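You operate a simulated robot arm through the tools that you are given. There is no shell and no other tool.

You are at the controls of a simulated robot arm. One attempt, no reset.

## Task
Clean the smeared screen at seat 56 while it is off.
Fine: shut down, wet the blue cloth on the cleaner bottle, wipe the smear off, put the cloth in the tub, then start the computer. What is to be rubbed or washed off counts as gone when no trace of it is left.

The check looks at the end state, three seconds after you hand in, the way a careful person would. Anything else that was tipped, shoved, dropped, spilled or broken makes it a failure. Flat cloth is picked up by pressing the open fingertips on it (5 to 10 N) and closing them slowly along it; thin cloth reads only 2 to 8 mm in the jaws.

## Robot
A 7-joint arm with a two-finger parallel gripper, fixed in place. Base frame: the origin is on the floor under the middle of its stand, x ahead of it, y to its left, z up; the work surface is at about z = 0.74. Lengths are in m, angles in degrees, forces in N, time in s.
With the tool pointing down near the work surface it reaches from about 0.46 to 0.92 m from the base axis. Its first joint turns from -115.0 to 115.0 degrees. Payload 3.91 kg.
The tool frame sits at the grasp point between the pads (the TCP): z along the fingers, y along the line on which they close. The tips reach 0.03 m beyond it. The gripper opens to 0.11 m. The fingers are 0.02 m wide and 0.01 m thick; the gripper's body (0.048 by 0.112 m) begins 0.055 m behind the TCP.
Orientation is told as [roll, pitch, yaw] about the base's x, y, z axes, in that order, counted from this pose: with the fingers straight down and closing along the base's y, the tool's x points along the base's -x, its y along +y and its z along -z.

## Interface
- The arm moves only by the tool nudge_tool. Its argument "commands" is text: rows parted by semicolons, each of 7 numbers parted by spaces: the opening, from 0 (shut) to 1 (fully open), then the shift along the base's x, y, z in mm, then the turn, a rotation vector about the base's x, y, z in degrees. In form: gripper x y z ax ay az; .... A call has 1 to 20 rows; each row is the pose to reach, as a shift and turn from the pose commanded when the call began. Rows are played at 5 a second. More than 0.05 m and 8.6 degrees between two rows, or a gripper value outside its range, and nothing of the call is played. Where a pose cannot be reached the arm comes as near as it can. A force on the tool above 70 N (or 10 N above the force at the start of the call, whichever is more), or a blocked arm, ends the call early, and 0.2 s more pass. Each finger travels about 0.153 m/s and halts on what it meets, pressing with about 34 N; the grip force reading is that of the motor and also rises with nothing between the fingers. The clock runs only during rows and for 0.2 s after the last one: add rows that repeat a pose to give the fingers time. It gives the time, the measured TCP pose, the force on the tool (base axes), the opening and the grip force at its end, in the units of the frame above (readings bear some noise), with the torque about the TCP (base axes, N m) and any sound that the robot's microphone picked up.
- Cameras (640 x 400 px; columns grow to the right, rows downward): "scene" is fixed at [0.4017, 0.4986, 1.5733]; the picture's right is [-0.80, -0.60, 0.00], its down [-0.48, 0.64, -0.60] and it looks along [0.36, -0.48, -0.80] (base axes); focal length 238 px, centre (320, 200). "wrist" rides on the gripper at [0.072, 0.017, -0.103] in the tool frame; the picture's right is [-0.23, 0.97, 0.00], its down [-0.76, -0.18, -0.62] and it looks along [-0.61, -0.14, 0.78] (tool axes); focal length 222 px, centre (320, 200). There is no depth. A picture from a camera that has moved, and an enlarged one, comes with that camera's place and axes in the base frame and with its lens.
- snapshot(camera): a new picture of that camera. It takes no simulated time.
- raise_lower(by): slides the trunk up (or, below 0, down) by that many m; the arm rides with it, the base frame stays. It gives what a move gives, with no picture.
- zoom(camera, box): a new picture of the part [left, top, right, bottom] of that camera's present view, enlarged. It takes no simulated time.
- hand_in(): hands the job in; it is judged then, once.

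Nothing tells you positions but the pictures and the camera data. Unless the task says otherwise, let go and move clear before handing in.

The tools are called by a JSON object that holds its "api" and its "payload". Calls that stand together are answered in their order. nudge_tool: Moves the arm, as the interface text tells. Its arguments: {"type":"object","properties":{"commands":{"type":"string"}},"required":["commands"]} The other tools are called the same way: raise_lower (by) moves the trunk up or down; snapshot (camera) takes a picture; zoom (camera, box) takes an enlarged picture of a part of a camera's view; hand_in () hands the job in.

At the start:

```text
clock: 0.0
ee_pos: [0.5565, -0.0018, 1.2763]
orientation: [0.1, -0.1, 0.1]
ft_force: [0.3, -0.3, 0.0]
torque: [0.02, -0.01, 0.04]
width: 0.1097
grip_force: 0.0
trunk travel left (down, up): [-0.7, 0.29]
```

scene: 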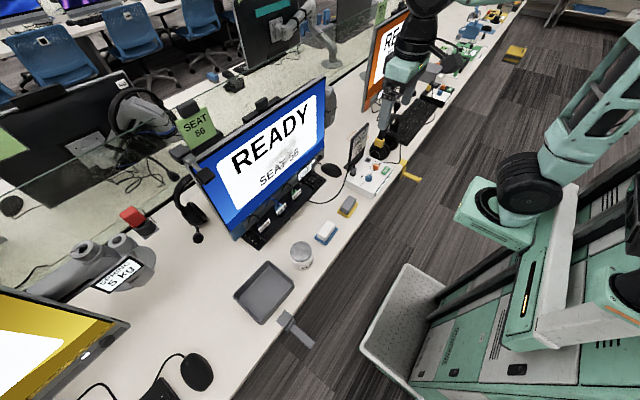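
wrist: 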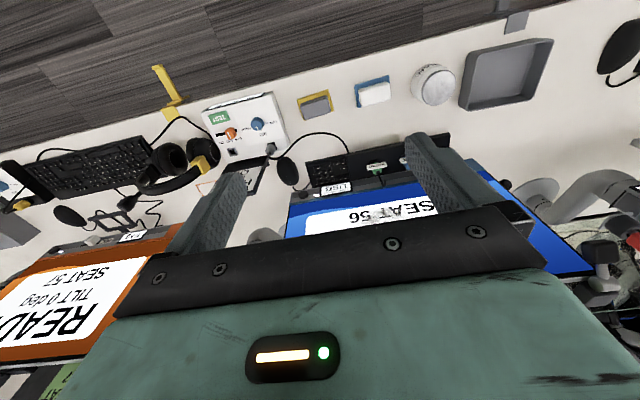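

I see the blue READY screen of seat 56 in the middle of the desk, with cloths, a bottle-like can and a grey tub in front of it. I'll take enlarged pictures to identify things before moving.

{"api": "zoom", "payload": {"camera": "scene", "box": [180, 70, 340, 170]}}

{"api": "zoom", "payload": {"camera": "scene", "box": [220, 150, 380, 250]}}

{"api": "zoom", "payload": {"camera": "scene", "box": [220, 230, 380, 330]}}

{"api": "zoom", "payload": {"camera": "scene", "box": [320, 110, 480, 210]}}

{"api": "zoom", "payload": {"camera": "wrist", "box": [180, 40, 420, 190]}}

{"api": "zoom", "payload": {"camera": "wrist", "box": [280, 20, 600, 220]}}

```text
4.00 times, centred on (260, 120) of scene
camera zoom: at [0.4017, 0.4986, 1.5733], right [-0.8, -0.6, 0.0], down [-0.48, 0.64, -0.6], along [0.36, -0.48, -0.8], focal length 952 px, centre (560, 520)
```

zoom: 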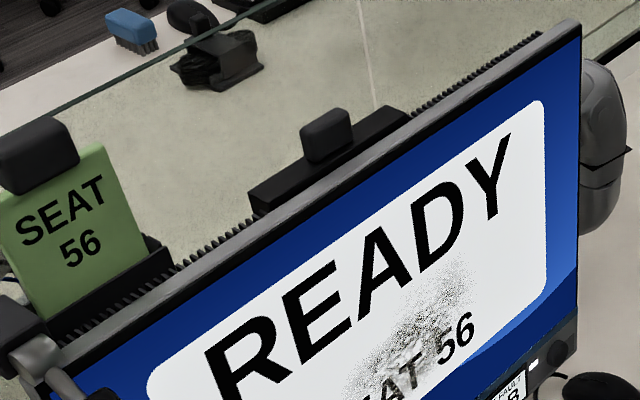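

```text
4.00 times, centred on (300, 200) of scene
camera zoom: at [0.4017, 0.4986, 1.5733], right [-0.8, -0.6, 0.0], down [-0.48, 0.64, -0.6], along [0.36, -0.48, -0.8], focal length 952 px, centre (400, 200)
```

zoom: 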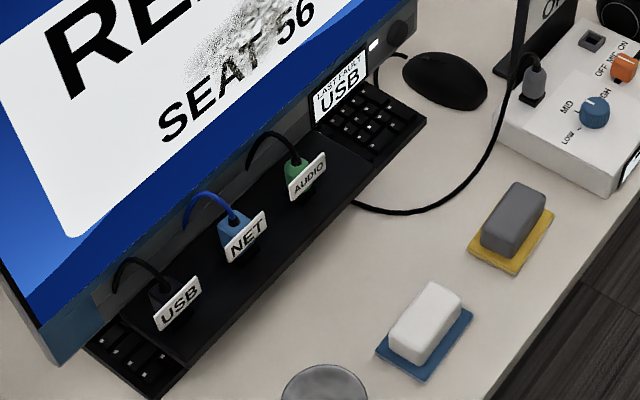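

```text
4.00 times, centred on (300, 280) of scene
camera zoom: at [0.4017, 0.4986, 1.5733], right [-0.8, -0.6, 0.0], down [-0.48, 0.64, -0.6], along [0.36, -0.48, -0.8], focal length 952 px, centre (400, -120)
```

zoom: 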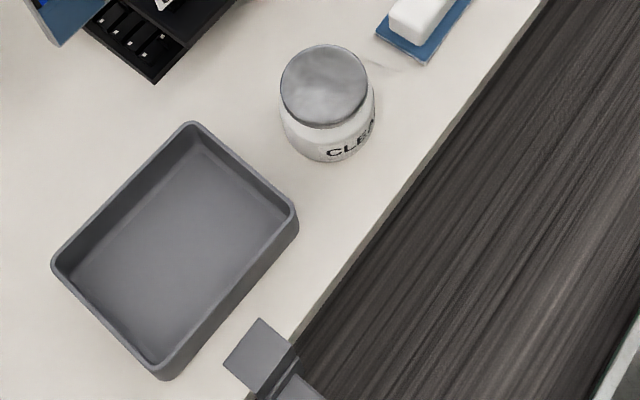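

```text
4.00 times, centred on (400, 160) of scene
camera zoom: at [0.4017, 0.4986, 1.5733], right [-0.8, -0.6, 0.0], down [-0.48, 0.64, -0.6], along [0.36, -0.48, -0.8], focal length 952 px, centre (0, 360)
```

zoom: 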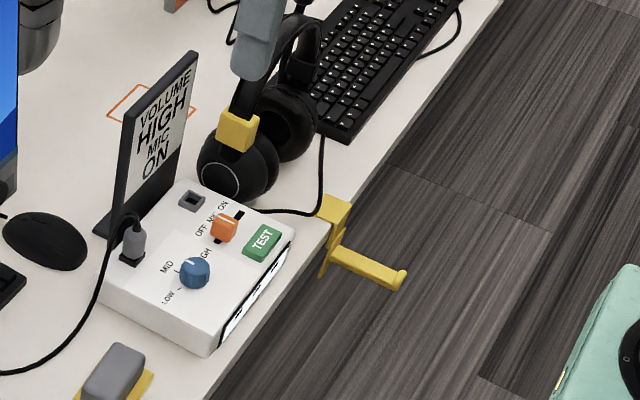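

```text
2.67 times, centred on (300, 115) of wrist
camera zoom: at [0.4839, 0.0163, 1.3794], right [0.23, 0.97, 0.0], down [0.76, -0.18, 0.62], along [0.61, -0.14, -0.78], focal length 592 px, centre (373, 427)
```

zoom: 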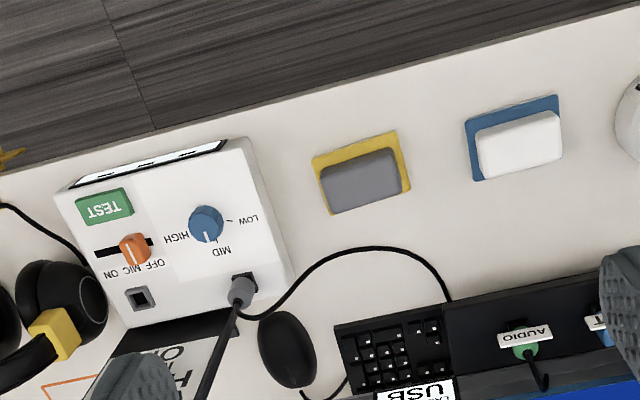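

```text
2.00 times, centred on (440, 120) of wrist
camera zoom: at [0.4839, 0.0163, 1.3794], right [0.23, 0.97, 0.0], down [0.76, -0.18, 0.62], along [0.61, -0.14, -0.78], focal length 444 px, centre (80, 360)
```

zoom: 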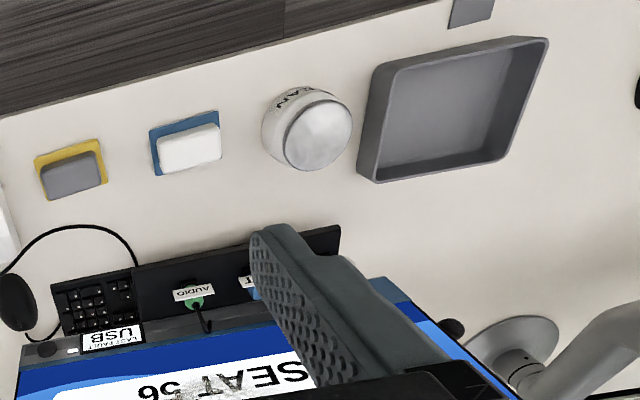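

The blue cloth carries a white block at about (0.655, 0.125). The cleaner jar and the tub are to its left, and the power button seems to be on the lower right bezel near (0.867, -0.12, 0.85). I'll tilt the wrist camera to look at the screen from the front before touching anything.

{"api": "nudge_tool", "payload": {"commands": "1 0 0 -20 0 -7.5 0; 1 0 0 -40 0 -15 0; 1 0 0 -60 0 -22.5 0; 1 0 0 -80 0 -30 0; 1 0 0 -100 0 -37.5 0; 1 0 0 -120 0 -45 0; 1 0 0 -120 0 -45 0"}}

{"api": "snapshot", "payload": {"camera": "wrist"}}

```text
clock: 1.6
ee_pos: [0.5549, -0.0133, 1.153]
orientation: [1.6, -44.4, -0.5]
ft_force: [-0.1, 0.3, 0.5]
torque: [0.02, 0.0, 0.01]
width: 0.11
grip_force: 0.0
trunk travel left (down, up): [-0.7, 0.29]
```

```text
taken
camera wrist: at [0.432, 0.0019, 1.1768], right [0.15, 0.97, 0.18], down [0.11, -0.2, 0.97], along [0.98, -0.13, -0.14], focal length 222 px, centre (320, 200)
```

wrist: 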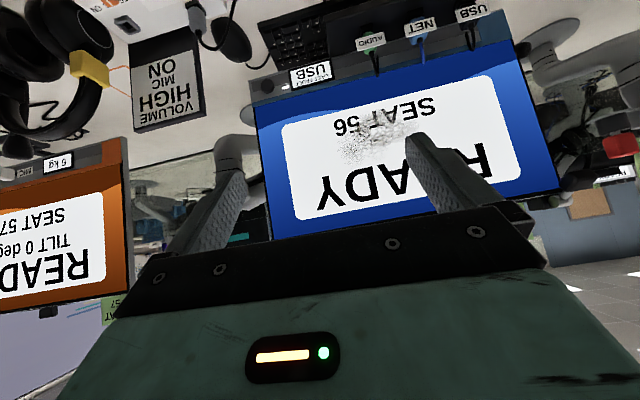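

The upside-down view shows seat 56's screen face-on with a smear near "SEAT 56". I'll enlarge the button area and the smear.

{"api": "zoom", "payload": {"camera": "wrist", "box": [240, 50, 400, 150]}}

{"api": "zoom", "payload": {"camera": "wrist", "box": [310, 90, 470, 190]}}

{"api": "zoom", "payload": {"camera": "wrist", "box": [240, 0, 560, 200]}}

```text
4.00 times, centred on (320, 100) of wrist
camera zoom: at [0.432, 0.0019, 1.1768], right [0.15, 0.97, 0.18], down [0.11, -0.2, 0.97], along [0.98, -0.13, -0.14], focal length 888 px, centre (320, 600)
```

zoom: 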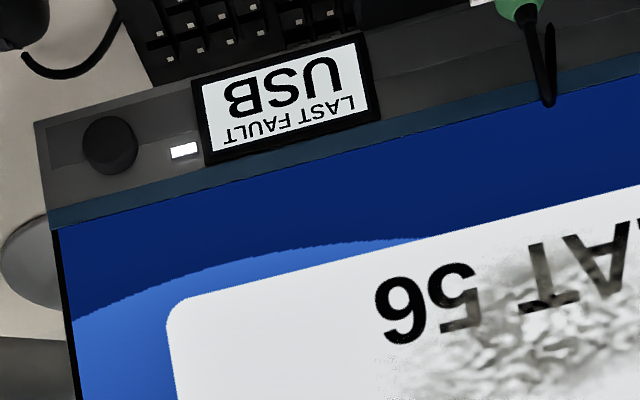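

```text
4.00 times, centred on (390, 140) of wrist
camera zoom: at [0.432, 0.0019, 1.1768], right [0.15, 0.97, 0.18], down [0.11, -0.2, 0.97], along [0.98, -0.13, -0.14], focal length 888 px, centre (40, 440)
```

zoom: 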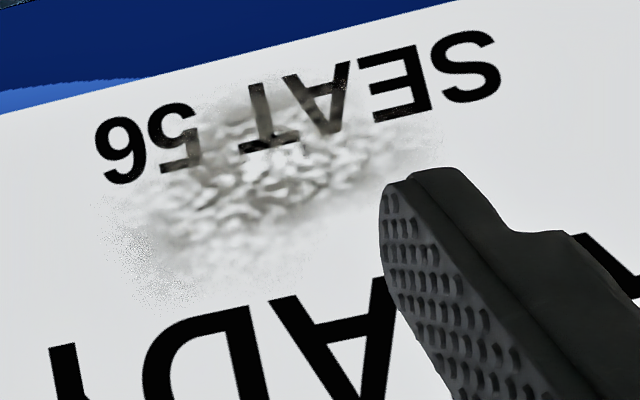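

```text
2.00 times, centred on (400, 100) of wrist
camera zoom: at [0.432, 0.0019, 1.1768], right [0.15, 0.97, 0.18], down [0.11, -0.2, 0.97], along [0.98, -0.13, -0.14], focal length 444 px, centre (160, 400)
```

zoom: 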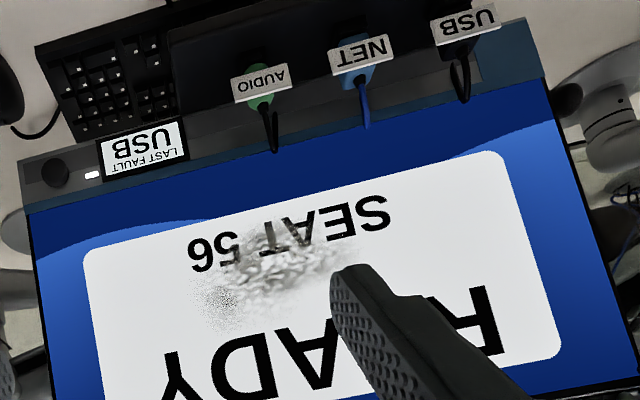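

The button is a round knob at about (0.868, -0.123, 0.845), facing the robot. The screen plane is near x = 0.87–0.88, and the smear covers roughly y -0.01 to 0.17 and z 0.95 to 1.065. I'll let the arm settle and check how well it tracks before doing anything else.

{"api": "nudge_tool", "payload": {"commands": "1 0 0 0 0 0 0; 1 0 0 0 0 0 0; 1 0 0 0 0 0 0"}}

{"api": "snapshot", "payload": {"camera": "scene"}}

```text
clock: 2.4
ee_pos: [0.5557, -0.014, 1.1512]
orientation: [1.6, -44.2, -0.6]
ft_force: [-0.7, 0.0, 0.0]
torque: [-0.03, -0.01, -0.04]
width: 0.1104
grip_force: 0.2
trunk travel left (down, up): [-0.7, 0.29]
```

```text
taken
```

scene: 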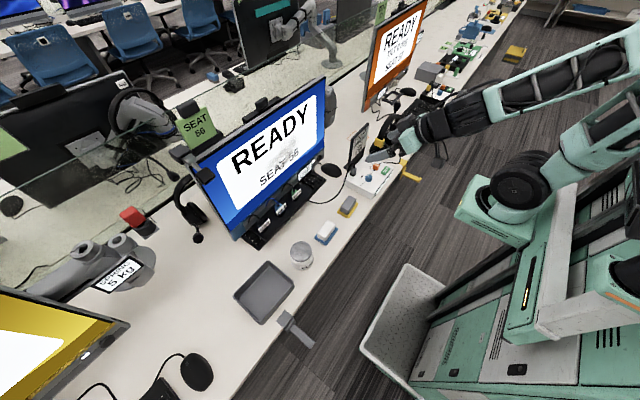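

The arm settled about 1 cm off because that pose is folded near its limit, so I'll go by measured poses. Next I close the fingers and move to a spot about 9 cm in front of the button, tilted forward.

{"api": "nudge_tool", "payload": {"commands": "0 20 -10 -25 0 -2 0; 0 40 -25 -50 0 -4 0; 0 65 -40 -80 0 -6 0; 0 90 -55 -110 0 -8 0; 0 115 -70 -140 0 -10 0; 0 140 -85 -170 0 -12 0; 0 165 -100 -200 0 -14 0; 0 190 -109 -225 0 -15 0; 0 205 -109 -240 0 -15 0; 0 205 -109 -240 0 -15 0; 0 205 -109 -240 0 -15 0"}}

{"api": "snapshot", "payload": {"camera": "wrist"}}

{"api": "snapshot", "payload": {"camera": "scene"}}

```text
clock: 4.8
ee_pos: [0.7546, -0.117, 0.9276]
orientation: [-0.1, -59.8, -0.2]
ft_force: [0.8, -0.5, -0.4]
torque: [0.03, 0.0, -0.03]
width: 0.0
grip_force: 34.2
out of reach, approached as far as the arm can: row 1, 2, 3, 4, 9, 10, 11
trunk travel left (down, up): [-0.7, 0.29]
```

```text
taken
camera wrist: at [0.629, -0.0995, 0.9173], right [0.12, 0.97, 0.2], down [-0.16, -0.18, 0.97], along [0.98, -0.14, 0.13], focal length 222 px, centre (320, 200)
```

wrist: 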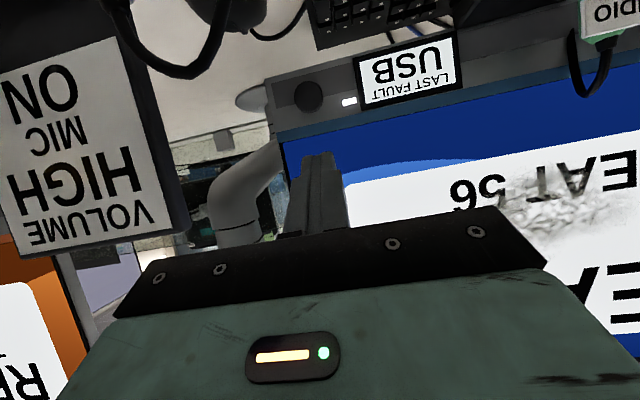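

```text
taken
```

scene: 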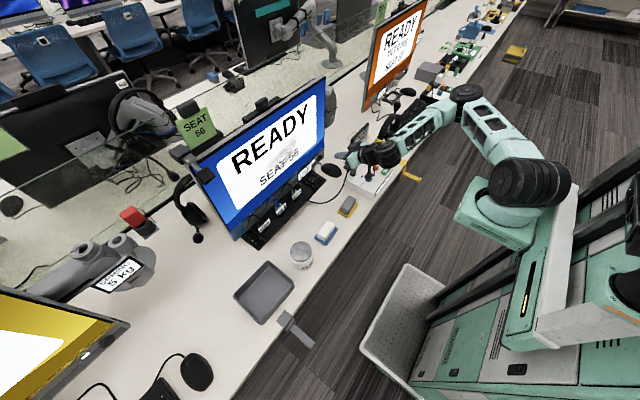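

The view confirms the button and LED at the right end of the lower bezel. The arm is at its wrist limit here, so I'll lower the trunk 6 cm, which brings the tool to about button height.

{"api": "raise_lower", "payload": {"by": -0.06}}

{"api": "zoom", "payload": {"camera": "wrist", "box": [240, 40, 480, 190]}}

```text
clock: 5.8
ee_pos: [0.7533, -0.1166, 0.8669]
orientation: [0.0, -59.9, 0.0]
ft_force: [-0.4, -0.6, -0.2]
torque: [-0.01, 0.01, -0.02]
width: 0.0
grip_force: 33.8
trunk travel left (down, up): [-0.64, 0.35]
```

```text
2.67 times, centred on (360, 115) of wrist
camera zoom: at [0.629, -0.099, 0.8573], right [0.11, 0.97, 0.2], down [-0.16, -0.18, 0.97], along [0.98, -0.14, 0.13], focal length 592 px, centre (213, 427)
```

zoom: 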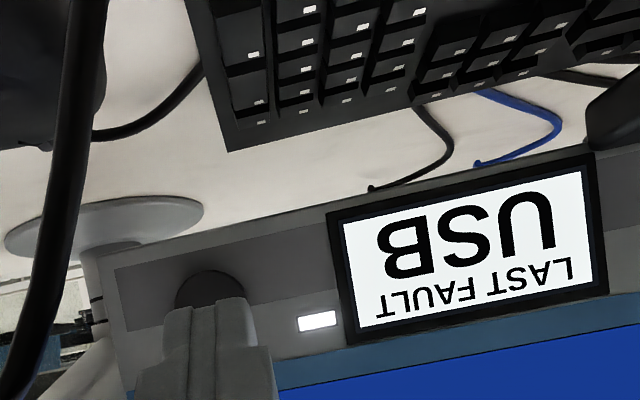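

The button is at about (0.866, -0.125, 0.841). To give the wrist more room, I'll raise the tool 10 cm and then lower the trunk by 12 cm.

{"api": "nudge_tool", "payload": {"commands": "0 0 -2 25 0 0 0; 0 0 -4 50 0 0 0; 0 0 -6 75 0 0 0; 0 0 -8 100 0 0 0; 0 0 -8 100 0 0 0"}}

{"api": "raise_lower", "payload": {"by": -0.1}}

```text
clock: 7.0
ee_pos: [0.7539, -0.1235, 0.9672]
orientation: [0.0, -59.9, 0.1]
ft_force: [-0.2, -0.1, -0.7]
torque: [-0.02, 0.0, -0.01]
width: 0.0
grip_force: 34.0
trunk travel left (down, up): [-0.64, 0.35]
```

```text
clock: 8.3
ee_pos: [0.7538, -0.1222, 0.8669]
orientation: [0.1, -60.0, 0.0]
ft_force: [0.3, 0.3, 0.0]
torque: [0.02, 0.01, -0.02]
width: 0.0
grip_force: 34.1
trunk travel left (down, up): [-0.54, 0.45]
```

I'm now comfortably placed. I'll come in level with the button, stopping about 2 cm short, and take a picture.

{"api": "nudge_tool", "payload": {"commands": "0 15 -2 -8 0 0 0; 0 30 -2 -16 0 0 0; 0 45 -2 -17 0 0 0; 0 52 -2 -17 0 0 0; 0 52 -2 -17 0 0 0"}}

{"api": "zoom", "payload": {"camera": "wrist", "box": [240, 40, 480, 190]}}

{"api": "zoom", "payload": {"camera": "scene", "box": [270, 110, 430, 210]}}

```text
clock: 9.5
ee_pos: [0.8048, -0.1258, 0.8483]
orientation: [0.0, -59.8, 0.0]
ft_force: [0.2, 0.0, 0.0]
torque: [-0.04, -0.01, 0.01]
width: 0.0001
grip_force: 34.3
trunk travel left (down, up): [-0.54, 0.45]
```

```text
2.67 times, centred on (360, 115) of wrist
camera zoom: at [0.6811, -0.1089, 0.8384], right [0.11, 0.97, 0.2], down [-0.16, -0.18, 0.97], along [0.98, -0.14, 0.13], focal length 592 px, centre (213, 427)
```

zoom: 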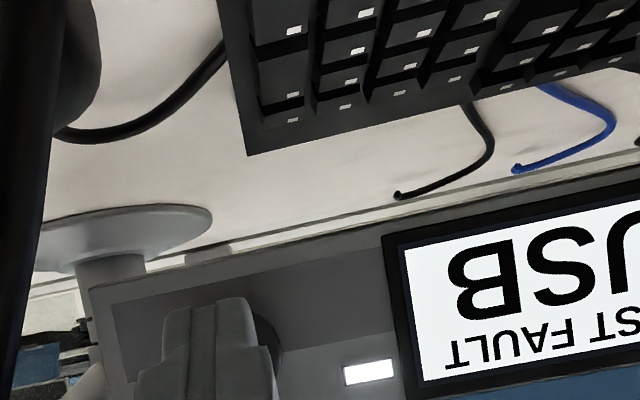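

```text
4.00 times, centred on (350, 160) of scene
camera zoom: at [0.4017, 0.4986, 1.5733], right [-0.8, -0.6, 0.0], down [-0.48, 0.64, -0.6], along [0.36, -0.48, -0.8], focal length 952 px, centre (200, 360)
```

zoom: 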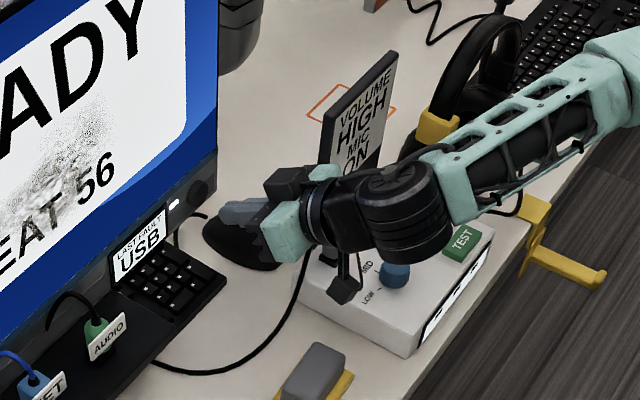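

The fingertips line up with the button. I'm advancing slowly in small steps, watching for contact.

{"api": "nudge_tool", "payload": {"commands": "0 4 2 0 0 0 0; 0 8 2 0 0 0 0; 0 12 2 0 0 0 0; 0 16 2 0 0 0 0; 0 18 2 0 0 0 0"}}

```text
clock: 10.7
ee_pos: [0.8244, -0.1232, 0.8488]
orientation: [0.0, -59.9, 0.1]
ft_force: [-0.1, 0.2, 0.1]
torque: [0.0, 0.01, -0.01]
width: 0.0
grip_force: 33.7
trunk travel left (down, up): [-0.54, 0.45]
```

{"api": "nudge_tool", "payload": {"commands": "0 2 0 0 0 0 0; 0 4 0 0 0 0 0; 0 4 0 0 0 0 0"}}

{"api": "zoom", "payload": {"camera": "scene", "box": [290, 135, 370, 185]}}

```text
clock: 11.5
ee_pos: [0.8272, -0.1245, 0.8508]
orientation: [-0.1, -59.8, 0.0]
ft_force: [-0.9, 0.9, 0.1]
torque: [0.01, -0.02, 0.01]
width: 0.0001
grip_force: 33.8
trunk travel left (down, up): [-0.54, 0.45]
```

```text
8.00 times, centred on (330, 160) of scene
camera zoom: at [0.4017, 0.4986, 1.5733], right [-0.8, -0.6, 0.0], down [-0.48, 0.64, -0.6], along [0.36, -0.48, -0.8], focal length 1905 px, centre (240, 520)
```

zoom: 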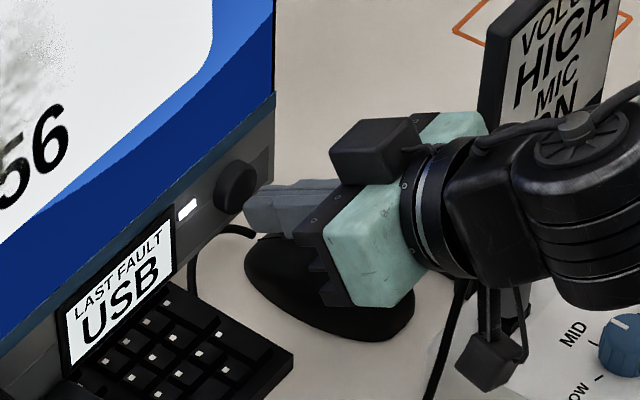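

The tip looks just short of the button's face. I'll continue a couple of millimetres at a time.

{"api": "nudge_tool", "payload": {"commands": "0 1 1 -1 0 0 0; 0 2 1 -1 0 0 0; 0 3 1 -1 0 0 0; 0 4 1 -1 0 0 0"}}

```text
clock: 12.5
ee_pos: [0.8303, -0.1227, 0.8474]
orientation: [0.0, -59.8, -0.1]
ft_force: [-0.4, 0.1, -0.6]
torque: [-0.02, 0.01, 0.02]
width: 0.0
grip_force: 33.9
trunk travel left (down, up): [-0.54, 0.45]
```

{"api": "nudge_tool", "payload": {"commands": "0 1 0 0 0 0 0; 0 2 0 0 0 0 0; 0 3 0 0 0 0 0; 0 4 0 0 0 0 0"}}

{"api": "zoom", "payload": {"camera": "scene", "box": [290, 135, 370, 185]}}

```text
clock: 13.5
ee_pos: [0.835, -0.1222, 0.8481]
orientation: [0.0, -59.7, 0.0]
ft_force: [-2.0, -0.2, -0.1]
torque: [0.04, 0.02, 0.0]
width: 0.0
grip_force: 33.5
trunk travel left (down, up): [-0.54, 0.45]
heard: click
```

```text
8.00 times, centred on (330, 160) of scene
camera zoom: at [0.4017, 0.4986, 1.5733], right [-0.8, -0.6, 0.0], down [-0.48, 0.64, -0.6], along [0.36, -0.48, -0.8], focal length 1905 px, centre (240, 520)
```

zoom: 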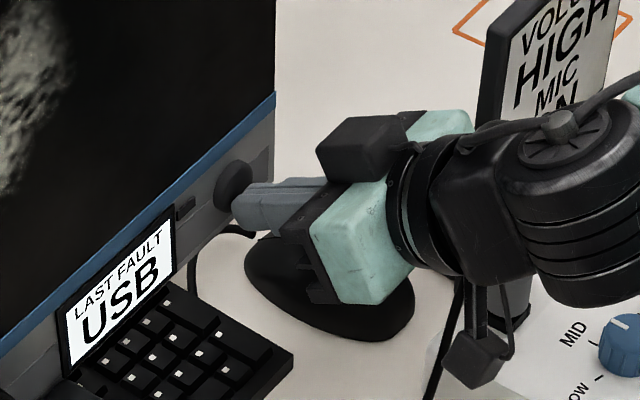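

A click sounded, the screen went dark and the LED is off: the computer is shut down (pressed at TCP x 0.835, y -0.122, z 0.848). I'll back straight off and check the screen.

{"api": "nudge_tool", "payload": {"commands": "0 -10 0 0 0 0 0; 0 -30 0 5 0 0 0; 0 -60 0 20 0 0 0; 0 -90 0 40 0 0 0; 0 -120 10 70 0 0 0; 0 -140 20 110 0 0 0; 0 -150 30 150 0 0 0; 0 -150 30 150 0 0 0"}}

{"api": "snapshot", "payload": {"camera": "wrist"}}

{"api": "snapshot", "payload": {"camera": "scene"}}

```text
clock: 15.3
ee_pos: [0.6849, -0.0919, 0.998]
orientation: [0.0, -59.8, 0.0]
ft_force: [0.3, 1.0, -0.1]
torque: [-0.04, 0.0, 0.02]
width: 0.0
grip_force: 34.0
trunk travel left (down, up): [-0.54, 0.45]
```

```text
taken
camera wrist: at [0.561, -0.0755, 0.9892], right [0.11, 0.97, 0.2], down [-0.16, -0.18, 0.97], along [0.98, -0.14, 0.13], focal length 222 px, centre (320, 200)
```

wrist: 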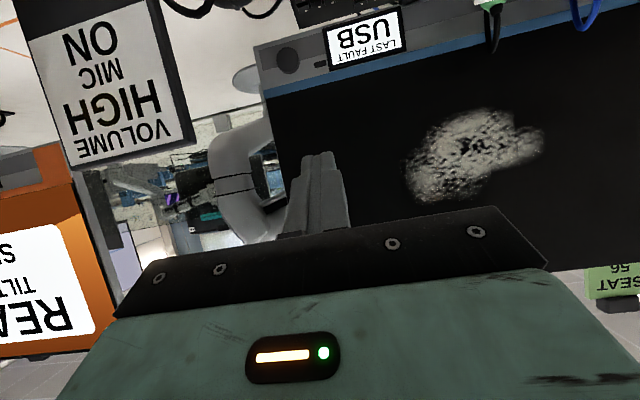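

```text
taken
```

scene: 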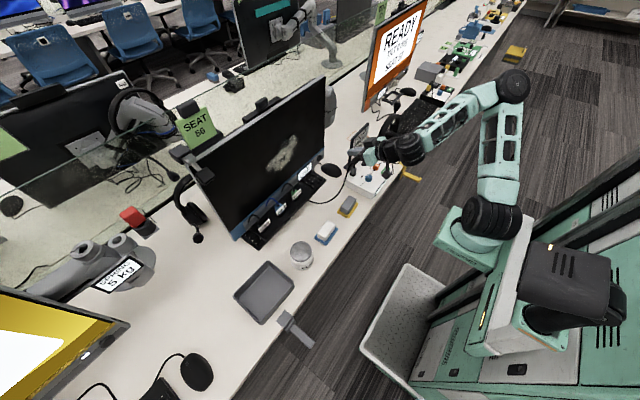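

The smear stands out on the dark screen, covering y 0.00 to 0.175 and z 0.95 to 1.065. Next I'll turn the tool down, open the fingers and look at the blue cloth, the jar and the tub from above.

{"api": "nudge_tool", "payload": {"commands": "0.3 -18 26 0 0 6.667 0; 0.5 -37 52 0 0 13.333 0; 0.7 -55 77 0 0 20 0; 0.9 -73 103 0 0 26.667 0; 1 -92 129 0 0 33.333 0; 1 -110 155 0 0 40 0; 1 -128 180 0 0 46.667 0; 1 -147 206 -20 0 53.333 0; 1 -165 232 -48 0 60 0; 1 -165 232 -48 0 60 0; 1 -165 232 -48 0 60 0"}}

{"api": "snapshot", "payload": {"camera": "wrist"}}

{"api": "snapshot", "payload": {"camera": "scene"}}

```text
clock: 17.7
ee_pos: [0.5202, 0.1411, 0.95]
orientation: [0.0, 0.2, 0.1]
ft_force: [-0.6, 0.0, 0.0]
torque: [-0.02, 0.0, 0.01]
width: 0.1101
grip_force: 0.0
trunk travel left (down, up): [-0.54, 0.45]
```

```text
taken
camera wrist: at [0.4491, 0.1574, 1.0549], right [0.23, 0.97, 0.0], down [0.76, -0.18, 0.62], along [0.6, -0.14, -0.78], focal length 222 px, centre (320, 200)
```

wrist: 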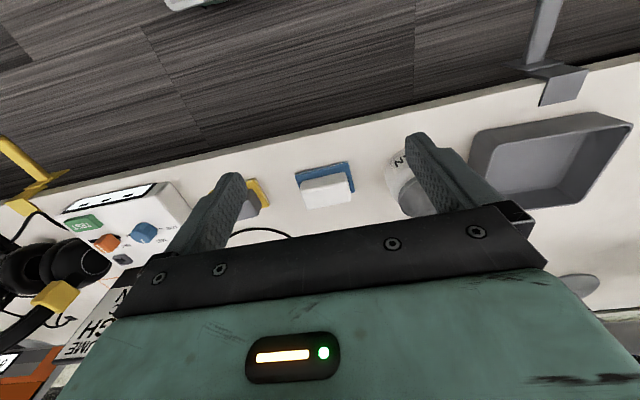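

```text
taken
```

scene: 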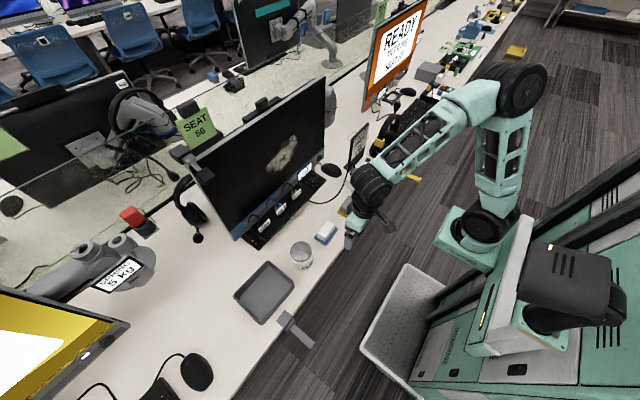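

{"api": "zoom", "payload": {"camera": "wrist", "box": [270, 130, 398, 210]}}

{"api": "zoom", "payload": {"camera": "scene", "box": [290, 200, 370, 250]}}

{"api": "zoom", "payload": {"camera": "scene", "box": [270, 230, 350, 280]}}

{"api": "zoom", "payload": {"camera": "wrist", "box": [380, 60, 640, 222]}}

```text
5.00 times, centred on (334, 170) of wrist
camera zoom: at [0.4491, 0.1574, 1.0549], right [0.23, 0.97, 0.0], down [0.76, -0.18, 0.62], along [0.6, -0.14, -0.78], focal length 1111 px, centre (250, 350)
```

zoom: 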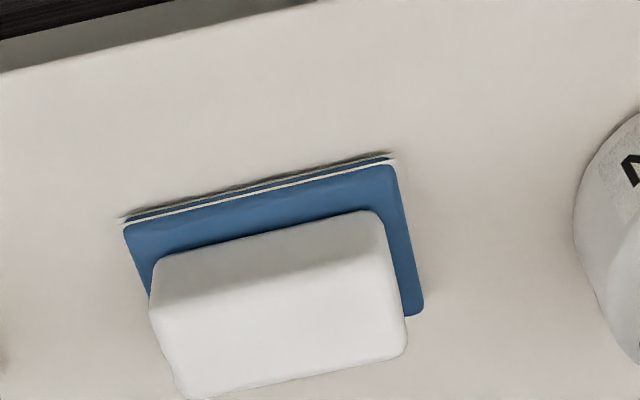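

```text
8.00 times, centred on (330, 225) of scene
camera zoom: at [0.4017, 0.4986, 1.5733], right [-0.8, -0.6, 0.0], down [-0.48, 0.64, -0.6], along [0.36, -0.48, -0.8], focal length 1905 px, centre (240, 0)
```

zoom: 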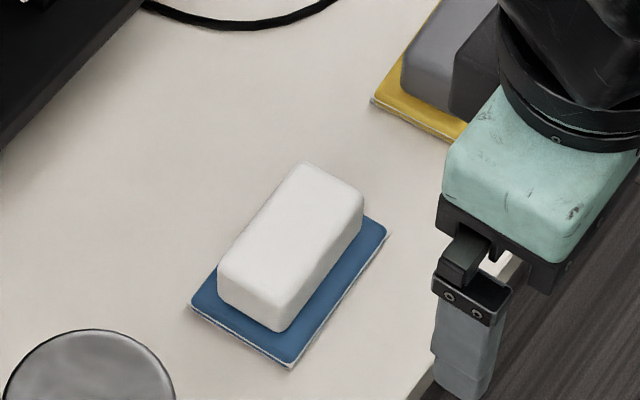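

```text
8.00 times, centred on (310, 255) of scene
camera zoom: at [0.4017, 0.4986, 1.5733], right [-0.8, -0.6, 0.0], down [-0.48, 0.64, -0.6], along [0.36, -0.48, -0.8], focal length 1905 px, centre (400, -240)
```

zoom: 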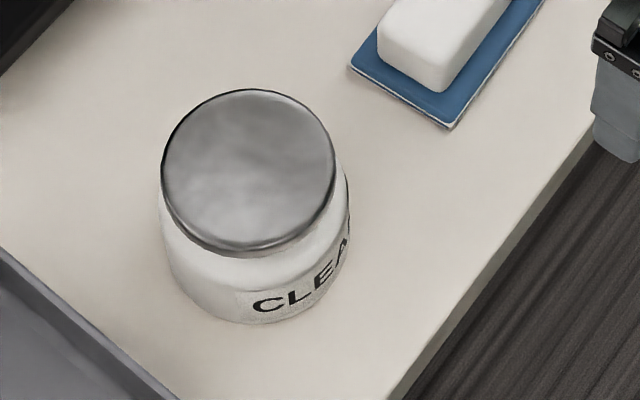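

```text
2.46 times, centred on (510, 141) of wrist
camera zoom: at [0.4491, 0.1574, 1.0549], right [0.23, 0.97, 0.0], down [0.76, -0.18, 0.62], along [0.6, -0.14, -0.78], focal length 547 px, centre (-148, 345)
```

zoom: 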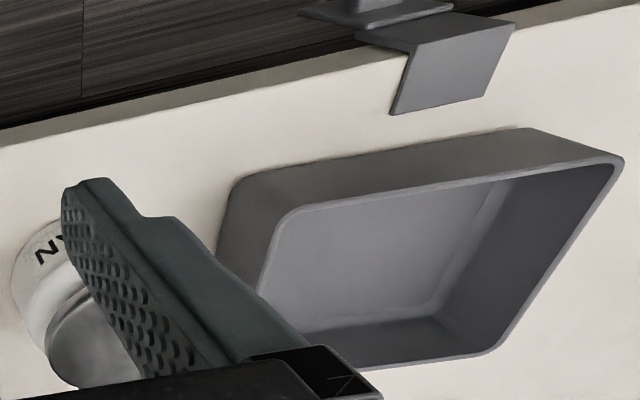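

The blue cloth is a pad of about 0.06 × 0.09 m centred at (0.655, 0.119). It has a white block handle (0.036 × 0.067 m, top near z 0.79), and the jar's top is at (0.663, 0.259, 0.815). I'll hover over the block with the fingers open and check before gripping it across y.

{"api": "nudge_tool", "payload": {"commands": "1 27 -5 0 0 0 0; 1 54 -10 -10 0 0 0; 1 81 -14 -25 0 0 0; 1 108 -19 -45 0 0 0; 1 135 -23 -70 0 0 0; 1 135 -23 -90 0 0 1; 1 135 -23 -90 0 0 1.5; 1 135 -23 -90 0 0 1.5"}}

{"api": "snapshot", "payload": {"camera": "wrist"}}

{"api": "zoom", "payload": {"camera": "scene", "box": [280, 190, 376, 250]}}

```text
clock: 19.5
ee_pos: [0.6551, 0.1152, 0.8594]
orientation: [-0.1, 0.1, 1.5]
ft_force: [-0.2, 0.4, -0.2]
torque: [0.03, 0.02, 0.04]
width: 0.11
grip_force: 0.1
trunk travel left (down, up): [-0.54, 0.45]
```

```text
taken
camera wrist: at [0.5843, 0.1314, 0.9641], right [0.2, 0.98, 0.0], down [0.77, -0.16, 0.62], along [0.61, -0.13, -0.78], focal length 222 px, centre (320, 200)
```

wrist: 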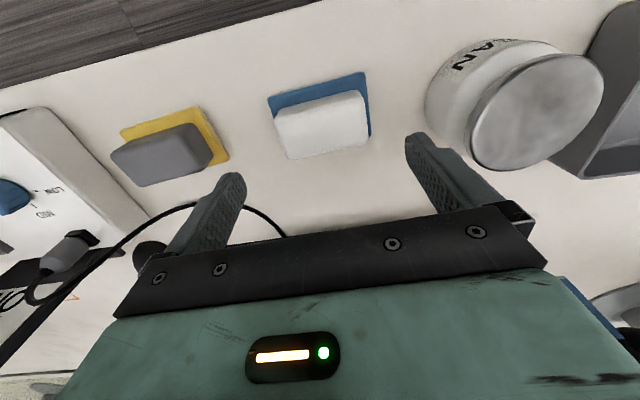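

```text
6.67 times, centred on (328, 220) of scene
camera zoom: at [0.4017, 0.4986, 1.5733], right [-0.8, -0.6, 0.0], down [-0.48, 0.64, -0.6], along [0.36, -0.48, -0.8], focal length 1587 px, centre (267, 67)
```

zoom: 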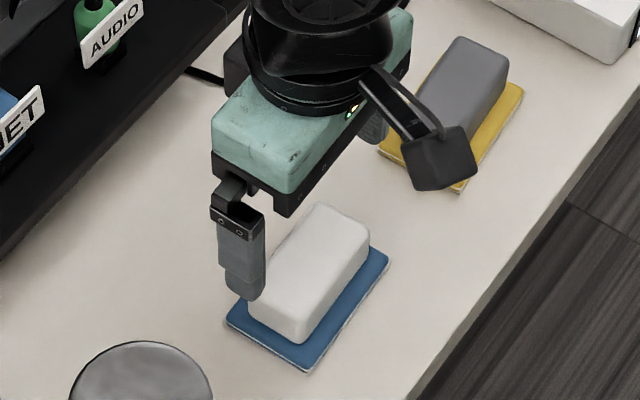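

{"api": "zoom", "payload": {"camera": "wrist", "box": [240, 60, 400, 160]}}

```text
4.00 times, centred on (320, 110) of wrist
camera zoom: at [0.5843, 0.1314, 0.9641], right [0.2, 0.98, 0.0], down [0.77, -0.16, 0.62], along [0.61, -0.13, -0.78], focal length 888 px, centre (320, 560)
```

zoom: 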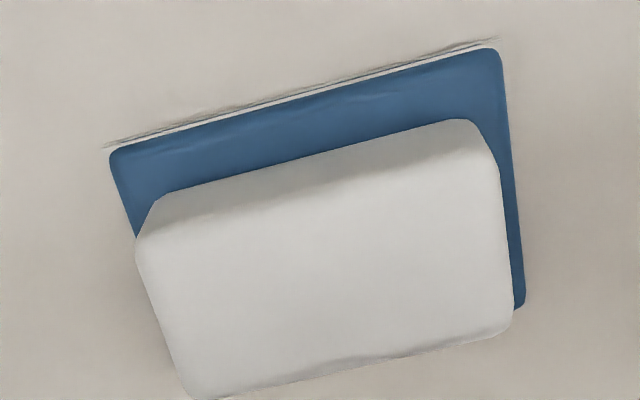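

The block's centre reads (0.653, 0.119), so I'm shifting 4 mm and descending until the tips sit just above the blue cloth, fingers still open.

{"api": "nudge_tool", "payload": {"commands": "1 -1 4 -15 0 0 0; 1 -1 4 -30 0 0 0; 1 -1 4 -45 0 0 0; 1 -1 4 -57 0 0 0; 1 -1 4 -66 0 0 0; 1 -1 4 -70 0 0 0; 1 -1 4 -70 0 0 0"}}

{"api": "zoom", "payload": {"camera": "scene", "box": [280, 190, 376, 250]}}

{"api": "snapshot", "payload": {"camera": "wrist"}}

```text
clock: 21.1
ee_pos: [0.6546, 0.1211, 0.7892]
orientation: [0.0, 0.2, 1.5]
ft_force: [0.7, -0.1, -0.2]
torque: [-0.03, -0.01, 0.01]
width: 0.11
grip_force: 0.0
trunk travel left (down, up): [-0.54, 0.45]
```

```text
6.67 times, centred on (328, 220) of scene
camera zoom: at [0.4017, 0.4986, 1.5733], right [-0.8, -0.6, 0.0], down [-0.48, 0.64, -0.6], along [0.36, -0.48, -0.8], focal length 1587 px, centre (267, 67)
```

zoom: 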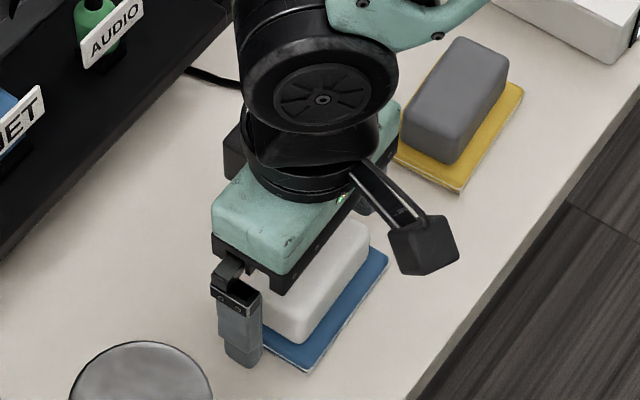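

```text
taken
camera wrist: at [0.5831, 0.136, 0.8946], right [0.2, 0.98, 0.0], down [0.77, -0.16, 0.62], along [0.61, -0.13, -0.78], focal length 222 px, centre (320, 200)
```

wrist: 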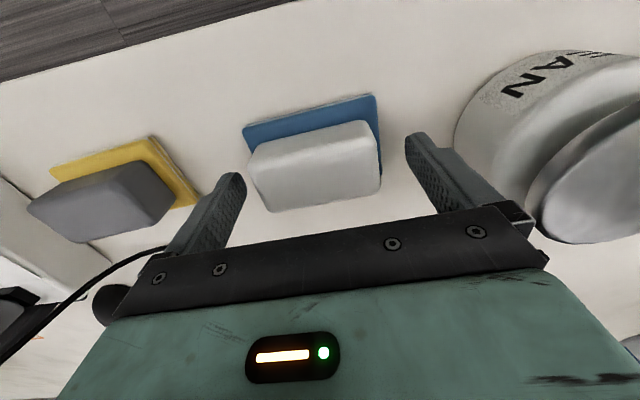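

{"api": "zoom", "payload": {"camera": "wrist", "box": [220, 80, 412, 220]}}

```text
2.86 times, centred on (316, 150) of wrist
camera zoom: at [0.5831, 0.136, 0.8946], right [0.2, 0.98, 0.0], down [0.77, -0.16, 0.62], along [0.61, -0.13, -0.78], focal length 635 px, centre (331, 343)
```

zoom: 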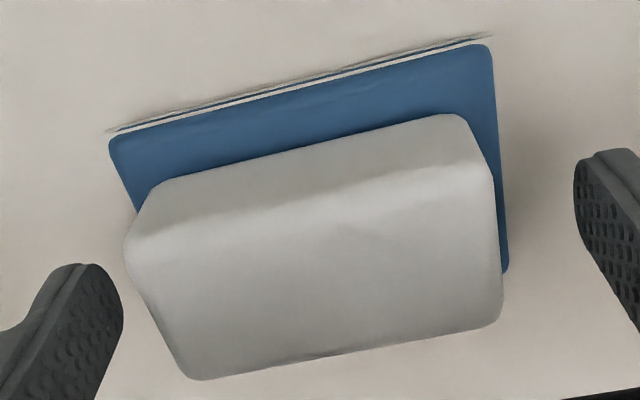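

The gripper is centred within 3 mm on the block. Now I'm closing slowly on it.

{"api": "nudge_tool", "payload": {"commands": "0.9 -2 0 0 0 0 0; 0.8 -2 0 0 0 0 0; 0.72 -2 0 0 0 0 0; 0.66 -2 0 0 0 0 0; 0.6 -2 0 0 0 0 0; 0.54 -2 0 0 0 0 0; 0.45 -2 0 0 0 0 0; 0.35 -2 0 0 0 0 0; 0.3 -2 0 0 0 0 0"}}

{"api": "zoom", "payload": {"camera": "wrist", "box": [220, 80, 412, 220]}}

```text
clock: 23.1
ee_pos: [0.6528, 0.1214, 0.7898]
orientation: [0.1, 0.1, 1.5]
ft_force: [0.9, -0.6, 1.1]
torque: [-0.02, 0.02, 0.0]
width: 0.0752
grip_force: 34.4
trunk travel left (down, up): [-0.54, 0.45]
```

```text
2.86 times, centred on (316, 150) of wrist
camera zoom: at [0.5808, 0.1359, 0.8944], right [0.2, 0.98, 0.0], down [0.77, -0.16, 0.62], along [0.61, -0.13, -0.78], focal length 635 px, centre (331, 343)
```

zoom: 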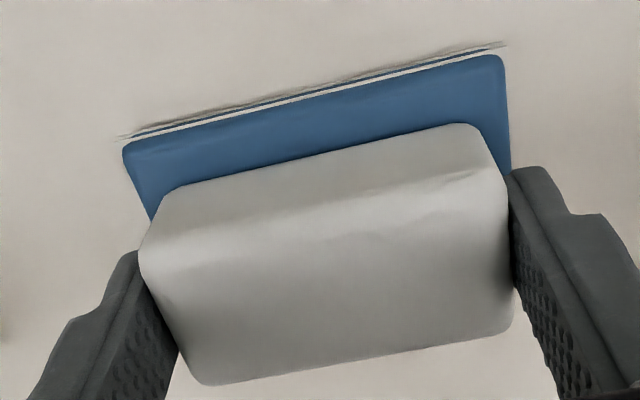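

The block is gripped at 75 mm with 34 N. I'll lift it straight up and check that the cloth comes along.

{"api": "nudge_tool", "payload": {"commands": "0.3 0 0 10 0 0 0; 0.3 0 0 25 0 0 0; 0.3 0 0 45 0 0 0; 0.3 0 0 70 0 0 0; 0.3 0 0 95 0 0 0; 0.3 0 0 95 0 0 0"}}

{"api": "snapshot", "payload": {"camera": "wrist"}}

{"api": "zoom", "payload": {"camera": "scene", "box": [250, 180, 378, 260]}}

```text
clock: 24.5
ee_pos: [0.6516, 0.1204, 0.8853]
orientation: [0.0, 0.2, 1.4]
ft_force: [-0.4, 0.6, -0.7]
torque: [0.0, 0.03, -0.03]
width: 0.0749
grip_force: 34.0
trunk travel left (down, up): [-0.54, 0.45]
```

```text
taken
camera wrist: at [0.5807, 0.1352, 0.989], right [0.2, 0.98, 0.0], down [0.77, -0.16, 0.62], along [0.61, -0.13, -0.78], focal length 222 px, centre (320, 200)
```

wrist: 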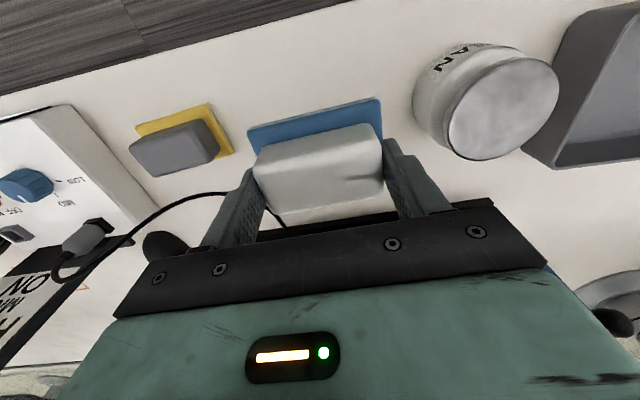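

```text
5.00 times, centred on (314, 220) of scene
camera zoom: at [0.4017, 0.4986, 1.5733], right [-0.8, -0.6, 0.0], down [-0.48, 0.64, -0.6], along [0.36, -0.48, -0.8], focal length 1190 px, centre (350, 100)
```

zoom: 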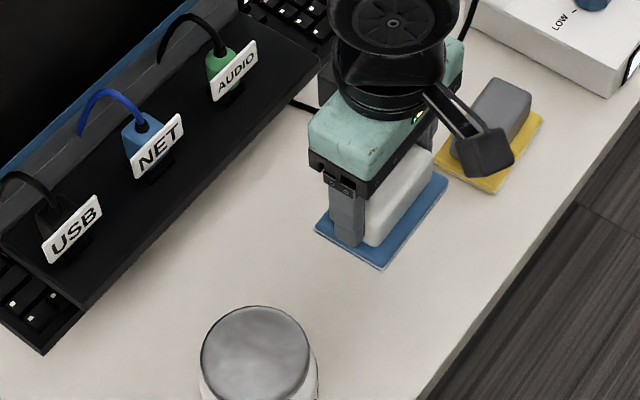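

The pad came up cleanly with the block. I'm carrying it over the jar's top at (0.661, 0.260), with its underside about 3.5 cm above it.

{"api": "nudge_tool", "payload": {"commands": "0.3 0 0 15 0 0 0; 0.3 2 25 15 0 0 0; 0.3 4 55 15 0 0 0; 0.3 6 85 15 0 0 0; 0.3 8 115 15 0 0 0; 0.3 9 139 15 0 0 0; 0.3 9 139 15 0 0 0; 0.3 9 139 5 0 0 0; 0.3 9 139 5 0 0 0"}}

{"api": "zoom", "payload": {"camera": "scene", "box": [250, 200, 378, 280]}}

{"api": "snapshot", "payload": {"camera": "wrist"}}

```text
clock: 26.5
ee_pos: [0.6602, 0.2592, 0.8902]
orientation: [0.0, 0.2, 1.5]
ft_force: [-1.1, 0.1, -0.9]
torque: [0.0, -0.01, 0.02]
width: 0.0749
grip_force: 33.9
trunk travel left (down, up): [-0.54, 0.45]
```

```text
5.00 times, centred on (314, 240) of scene
camera zoom: at [0.4017, 0.4986, 1.5733], right [-0.8, -0.6, 0.0], down [-0.48, 0.64, -0.6], along [0.36, -0.48, -0.8], focal length 1190 px, centre (350, 0)
```

zoom: 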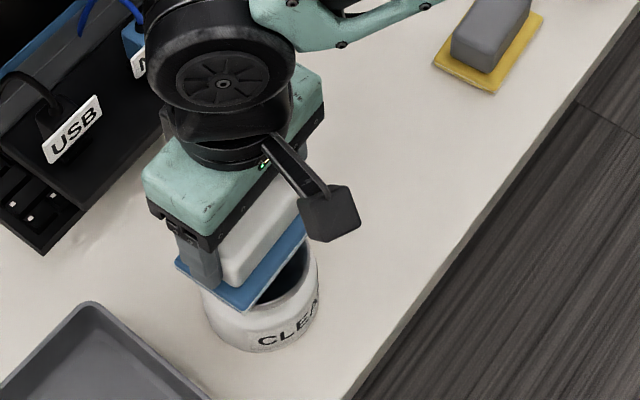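

```text
taken
camera wrist: at [0.5894, 0.2745, 0.9954], right [0.2, 0.98, 0.0], down [0.77, -0.16, 0.62], along [0.61, -0.13, -0.78], focal length 222 px, centre (320, 200)
```

wrist: 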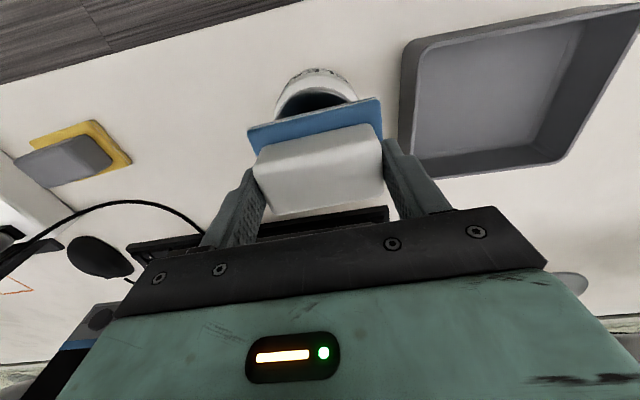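

The pad is over the jar. I'm descending, slowly near contact.

{"api": "nudge_tool", "payload": {"commands": "0.3 1 1 -5 0 0 0; 0.3 1 1 -10 0 0 0; 0.3 1 1 -14 0 0 0; 0.3 1 1 -17 0 0 0; 0.3 1 1 -17 0 0 0"}}

{"api": "zoom", "payload": {"camera": "scene", "box": [270, 220, 350, 270]}}

```text
clock: 27.7
ee_pos: [0.6612, 0.2598, 0.8733]
orientation: [0.0, 0.2, 1.5]
ft_force: [0.1, -0.3, -0.4]
torque: [0.03, 0.0, 0.01]
width: 0.0748
grip_force: 33.9
trunk travel left (down, up): [-0.54, 0.45]
```

```text
8.00 times, centred on (310, 245) of scene
camera zoom: at [0.4017, 0.4986, 1.5733], right [-0.8, -0.6, 0.0], down [-0.48, 0.64, -0.6], along [0.36, -0.48, -0.8], focal length 1905 px, centre (400, -160)
```

zoom: 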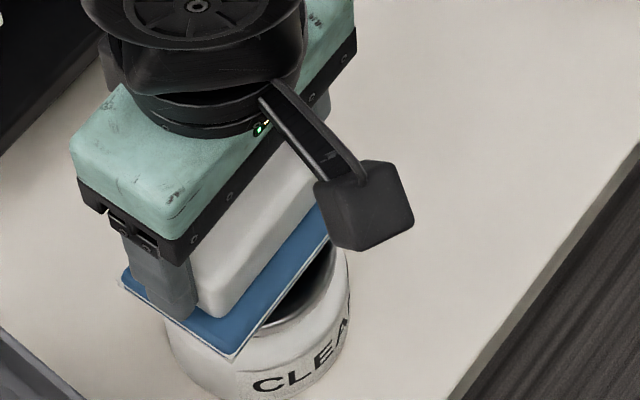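

{"api": "nudge_tool", "payload": {"commands": "0.3 0 0 -1 0 0 0; 0.3 0 0 -2 0 0 0; 0.3 0 0 -3 0 0 0; 0.3 0 0 -4 0 0 0; 0.3 0 0 -4 0 0 0"}}

```text
clock: 28.9
ee_pos: [0.6623, 0.2604, 0.8688]
orientation: [-0.1, 0.2, 1.5]
ft_force: [0.4, 0.2, -0.1]
torque: [0.0, -0.01, 0.0]
width: 0.0749
grip_force: 34.5
trunk travel left (down, up): [-0.54, 0.45]
```

{"api": "nudge_tool", "payload": {"commands": "0.3 0 0 -1 0 0 0; 0.3 0 0 -2 0 0 0; 0.3 0 0 -3 0 0 0; 0.3 0 0 -3 0 0 0"}}

```text
clock: 29.9
ee_pos: [0.6617, 0.2598, 0.8687]
orientation: [0.2, 0.0, 1.5]
ft_force: [-0.5, -1.0, 16.0]
torque: [-0.26, 0.31, -0.01]
width: 0.0748
grip_force: 34.0
trunk travel left (down, up): [-0.54, 0.45]
```

Contact was made with about 16 N. I'll ease off a little, hold a moment, and check how the jar and cloth look.

{"api": "nudge_tool", "payload": {"commands": "0.3 0 0 1 0 0 0; 0.3 0 0 1 0 0 0; 0.3 0 0 1 0 0 0; 0.3 0 0 1 0 0 0; 0.3 0 0 1 0 0 0"}}

{"api": "zoom", "payload": {"camera": "scene", "box": [270, 220, 350, 270]}}

{"api": "zoom", "payload": {"camera": "wrist", "box": [220, 60, 412, 200]}}

```text
clock: 31.1
ee_pos: [0.6633, 0.2593, 0.8681]
orientation: [0.0, 0.1, 1.4]
ft_force: [-0.5, 1.6, 16.4]
torque: [0.0, 0.05, 0.0]
width: 0.075
grip_force: 33.9
trunk travel left (down, up): [-0.54, 0.45]
```

```text
8.00 times, centred on (310, 245) of scene
camera zoom: at [0.4017, 0.4986, 1.5733], right [-0.8, -0.6, 0.0], down [-0.48, 0.64, -0.6], along [0.36, -0.48, -0.8], focal length 1905 px, centre (400, -160)
```

zoom: 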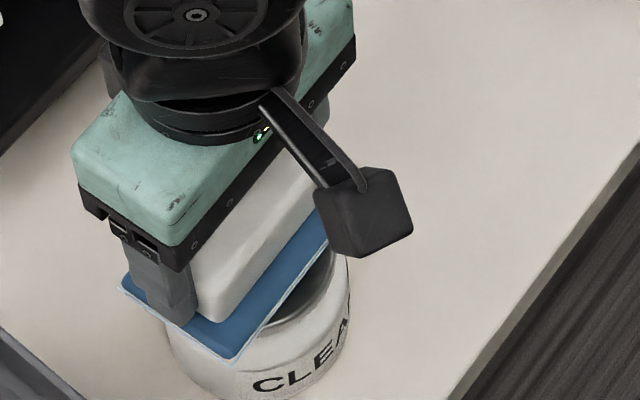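

```text
2.86 times, centred on (316, 130) of wrist
camera zoom: at [0.5906, 0.2752, 0.9721], right [0.2, 0.98, 0.0], down [0.77, -0.16, 0.62], along [0.61, -0.13, -0.78], focal length 635 px, centre (331, 400)
```

zoom: 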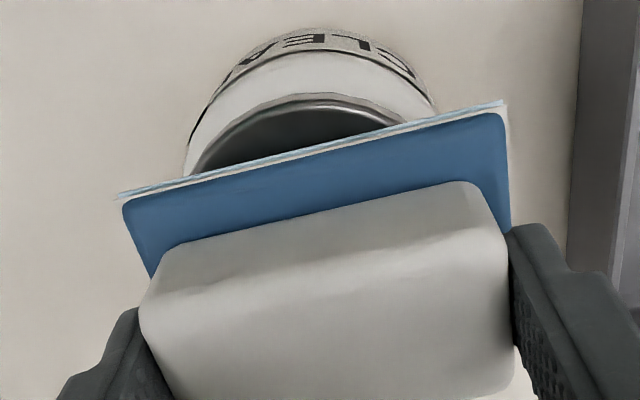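

The rim of the cloth has changed from white to light blue, so it seems wet. I'll lift off slowly and check that the jar stays put.

{"api": "nudge_tool", "payload": {"commands": "0.3 0 0 1 0 0 0; 0.3 0 0 3 0 0 0; 0.3 0 0 6 0 0 0; 0.3 0 0 12 0 0 0; 0.3 0 0 25 0 0 0; 0.3 0 0 45 0 0 0; 0.3 0 0 65 0 0 0; 0.3 0 0 65 0 0 0"}}

{"api": "zoom", "payload": {"camera": "scene", "box": [250, 200, 378, 280]}}

{"api": "zoom", "payload": {"camera": "wrist", "box": [220, 60, 412, 200]}}

```text
clock: 32.9
ee_pos: [0.6619, 0.2603, 0.9346]
orientation: [0.0, 0.2, 1.4]
ft_force: [-0.5, 0.1, -1.0]
torque: [0.0, 0.02, 0.0]
width: 0.0747
grip_force: 34.2
trunk travel left (down, up): [-0.54, 0.45]
```

```text
5.00 times, centred on (314, 240) of scene
camera zoom: at [0.4017, 0.4986, 1.5733], right [-0.8, -0.6, 0.0], down [-0.48, 0.64, -0.6], along [0.36, -0.48, -0.8], focal length 1190 px, centre (350, 0)
```

zoom: 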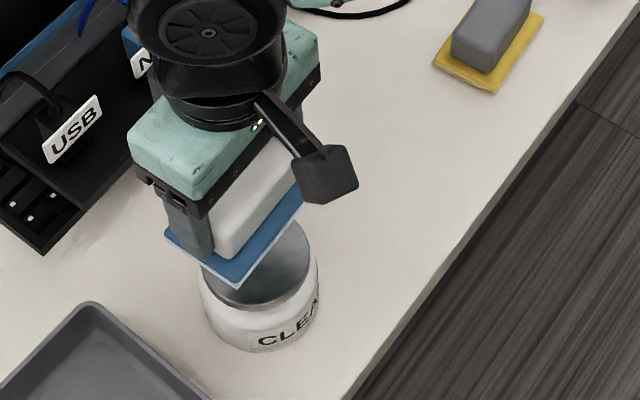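

```text
2.86 times, centred on (316, 130) of wrist
camera zoom: at [0.5906, 0.2752, 1.0375], right [0.2, 0.98, 0.0], down [0.77, -0.16, 0.62], along [0.61, -0.13, -0.78], focal length 635 px, centre (331, 400)
```

zoom: 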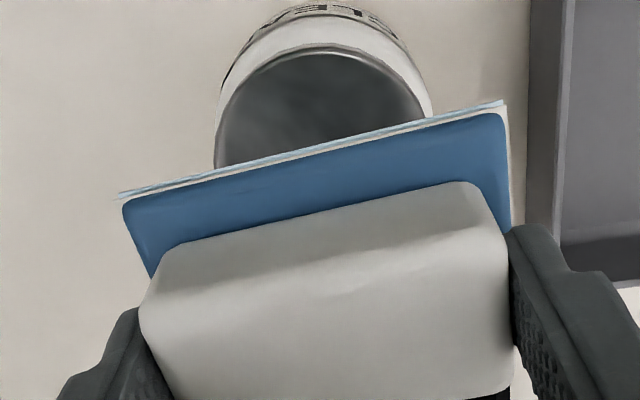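

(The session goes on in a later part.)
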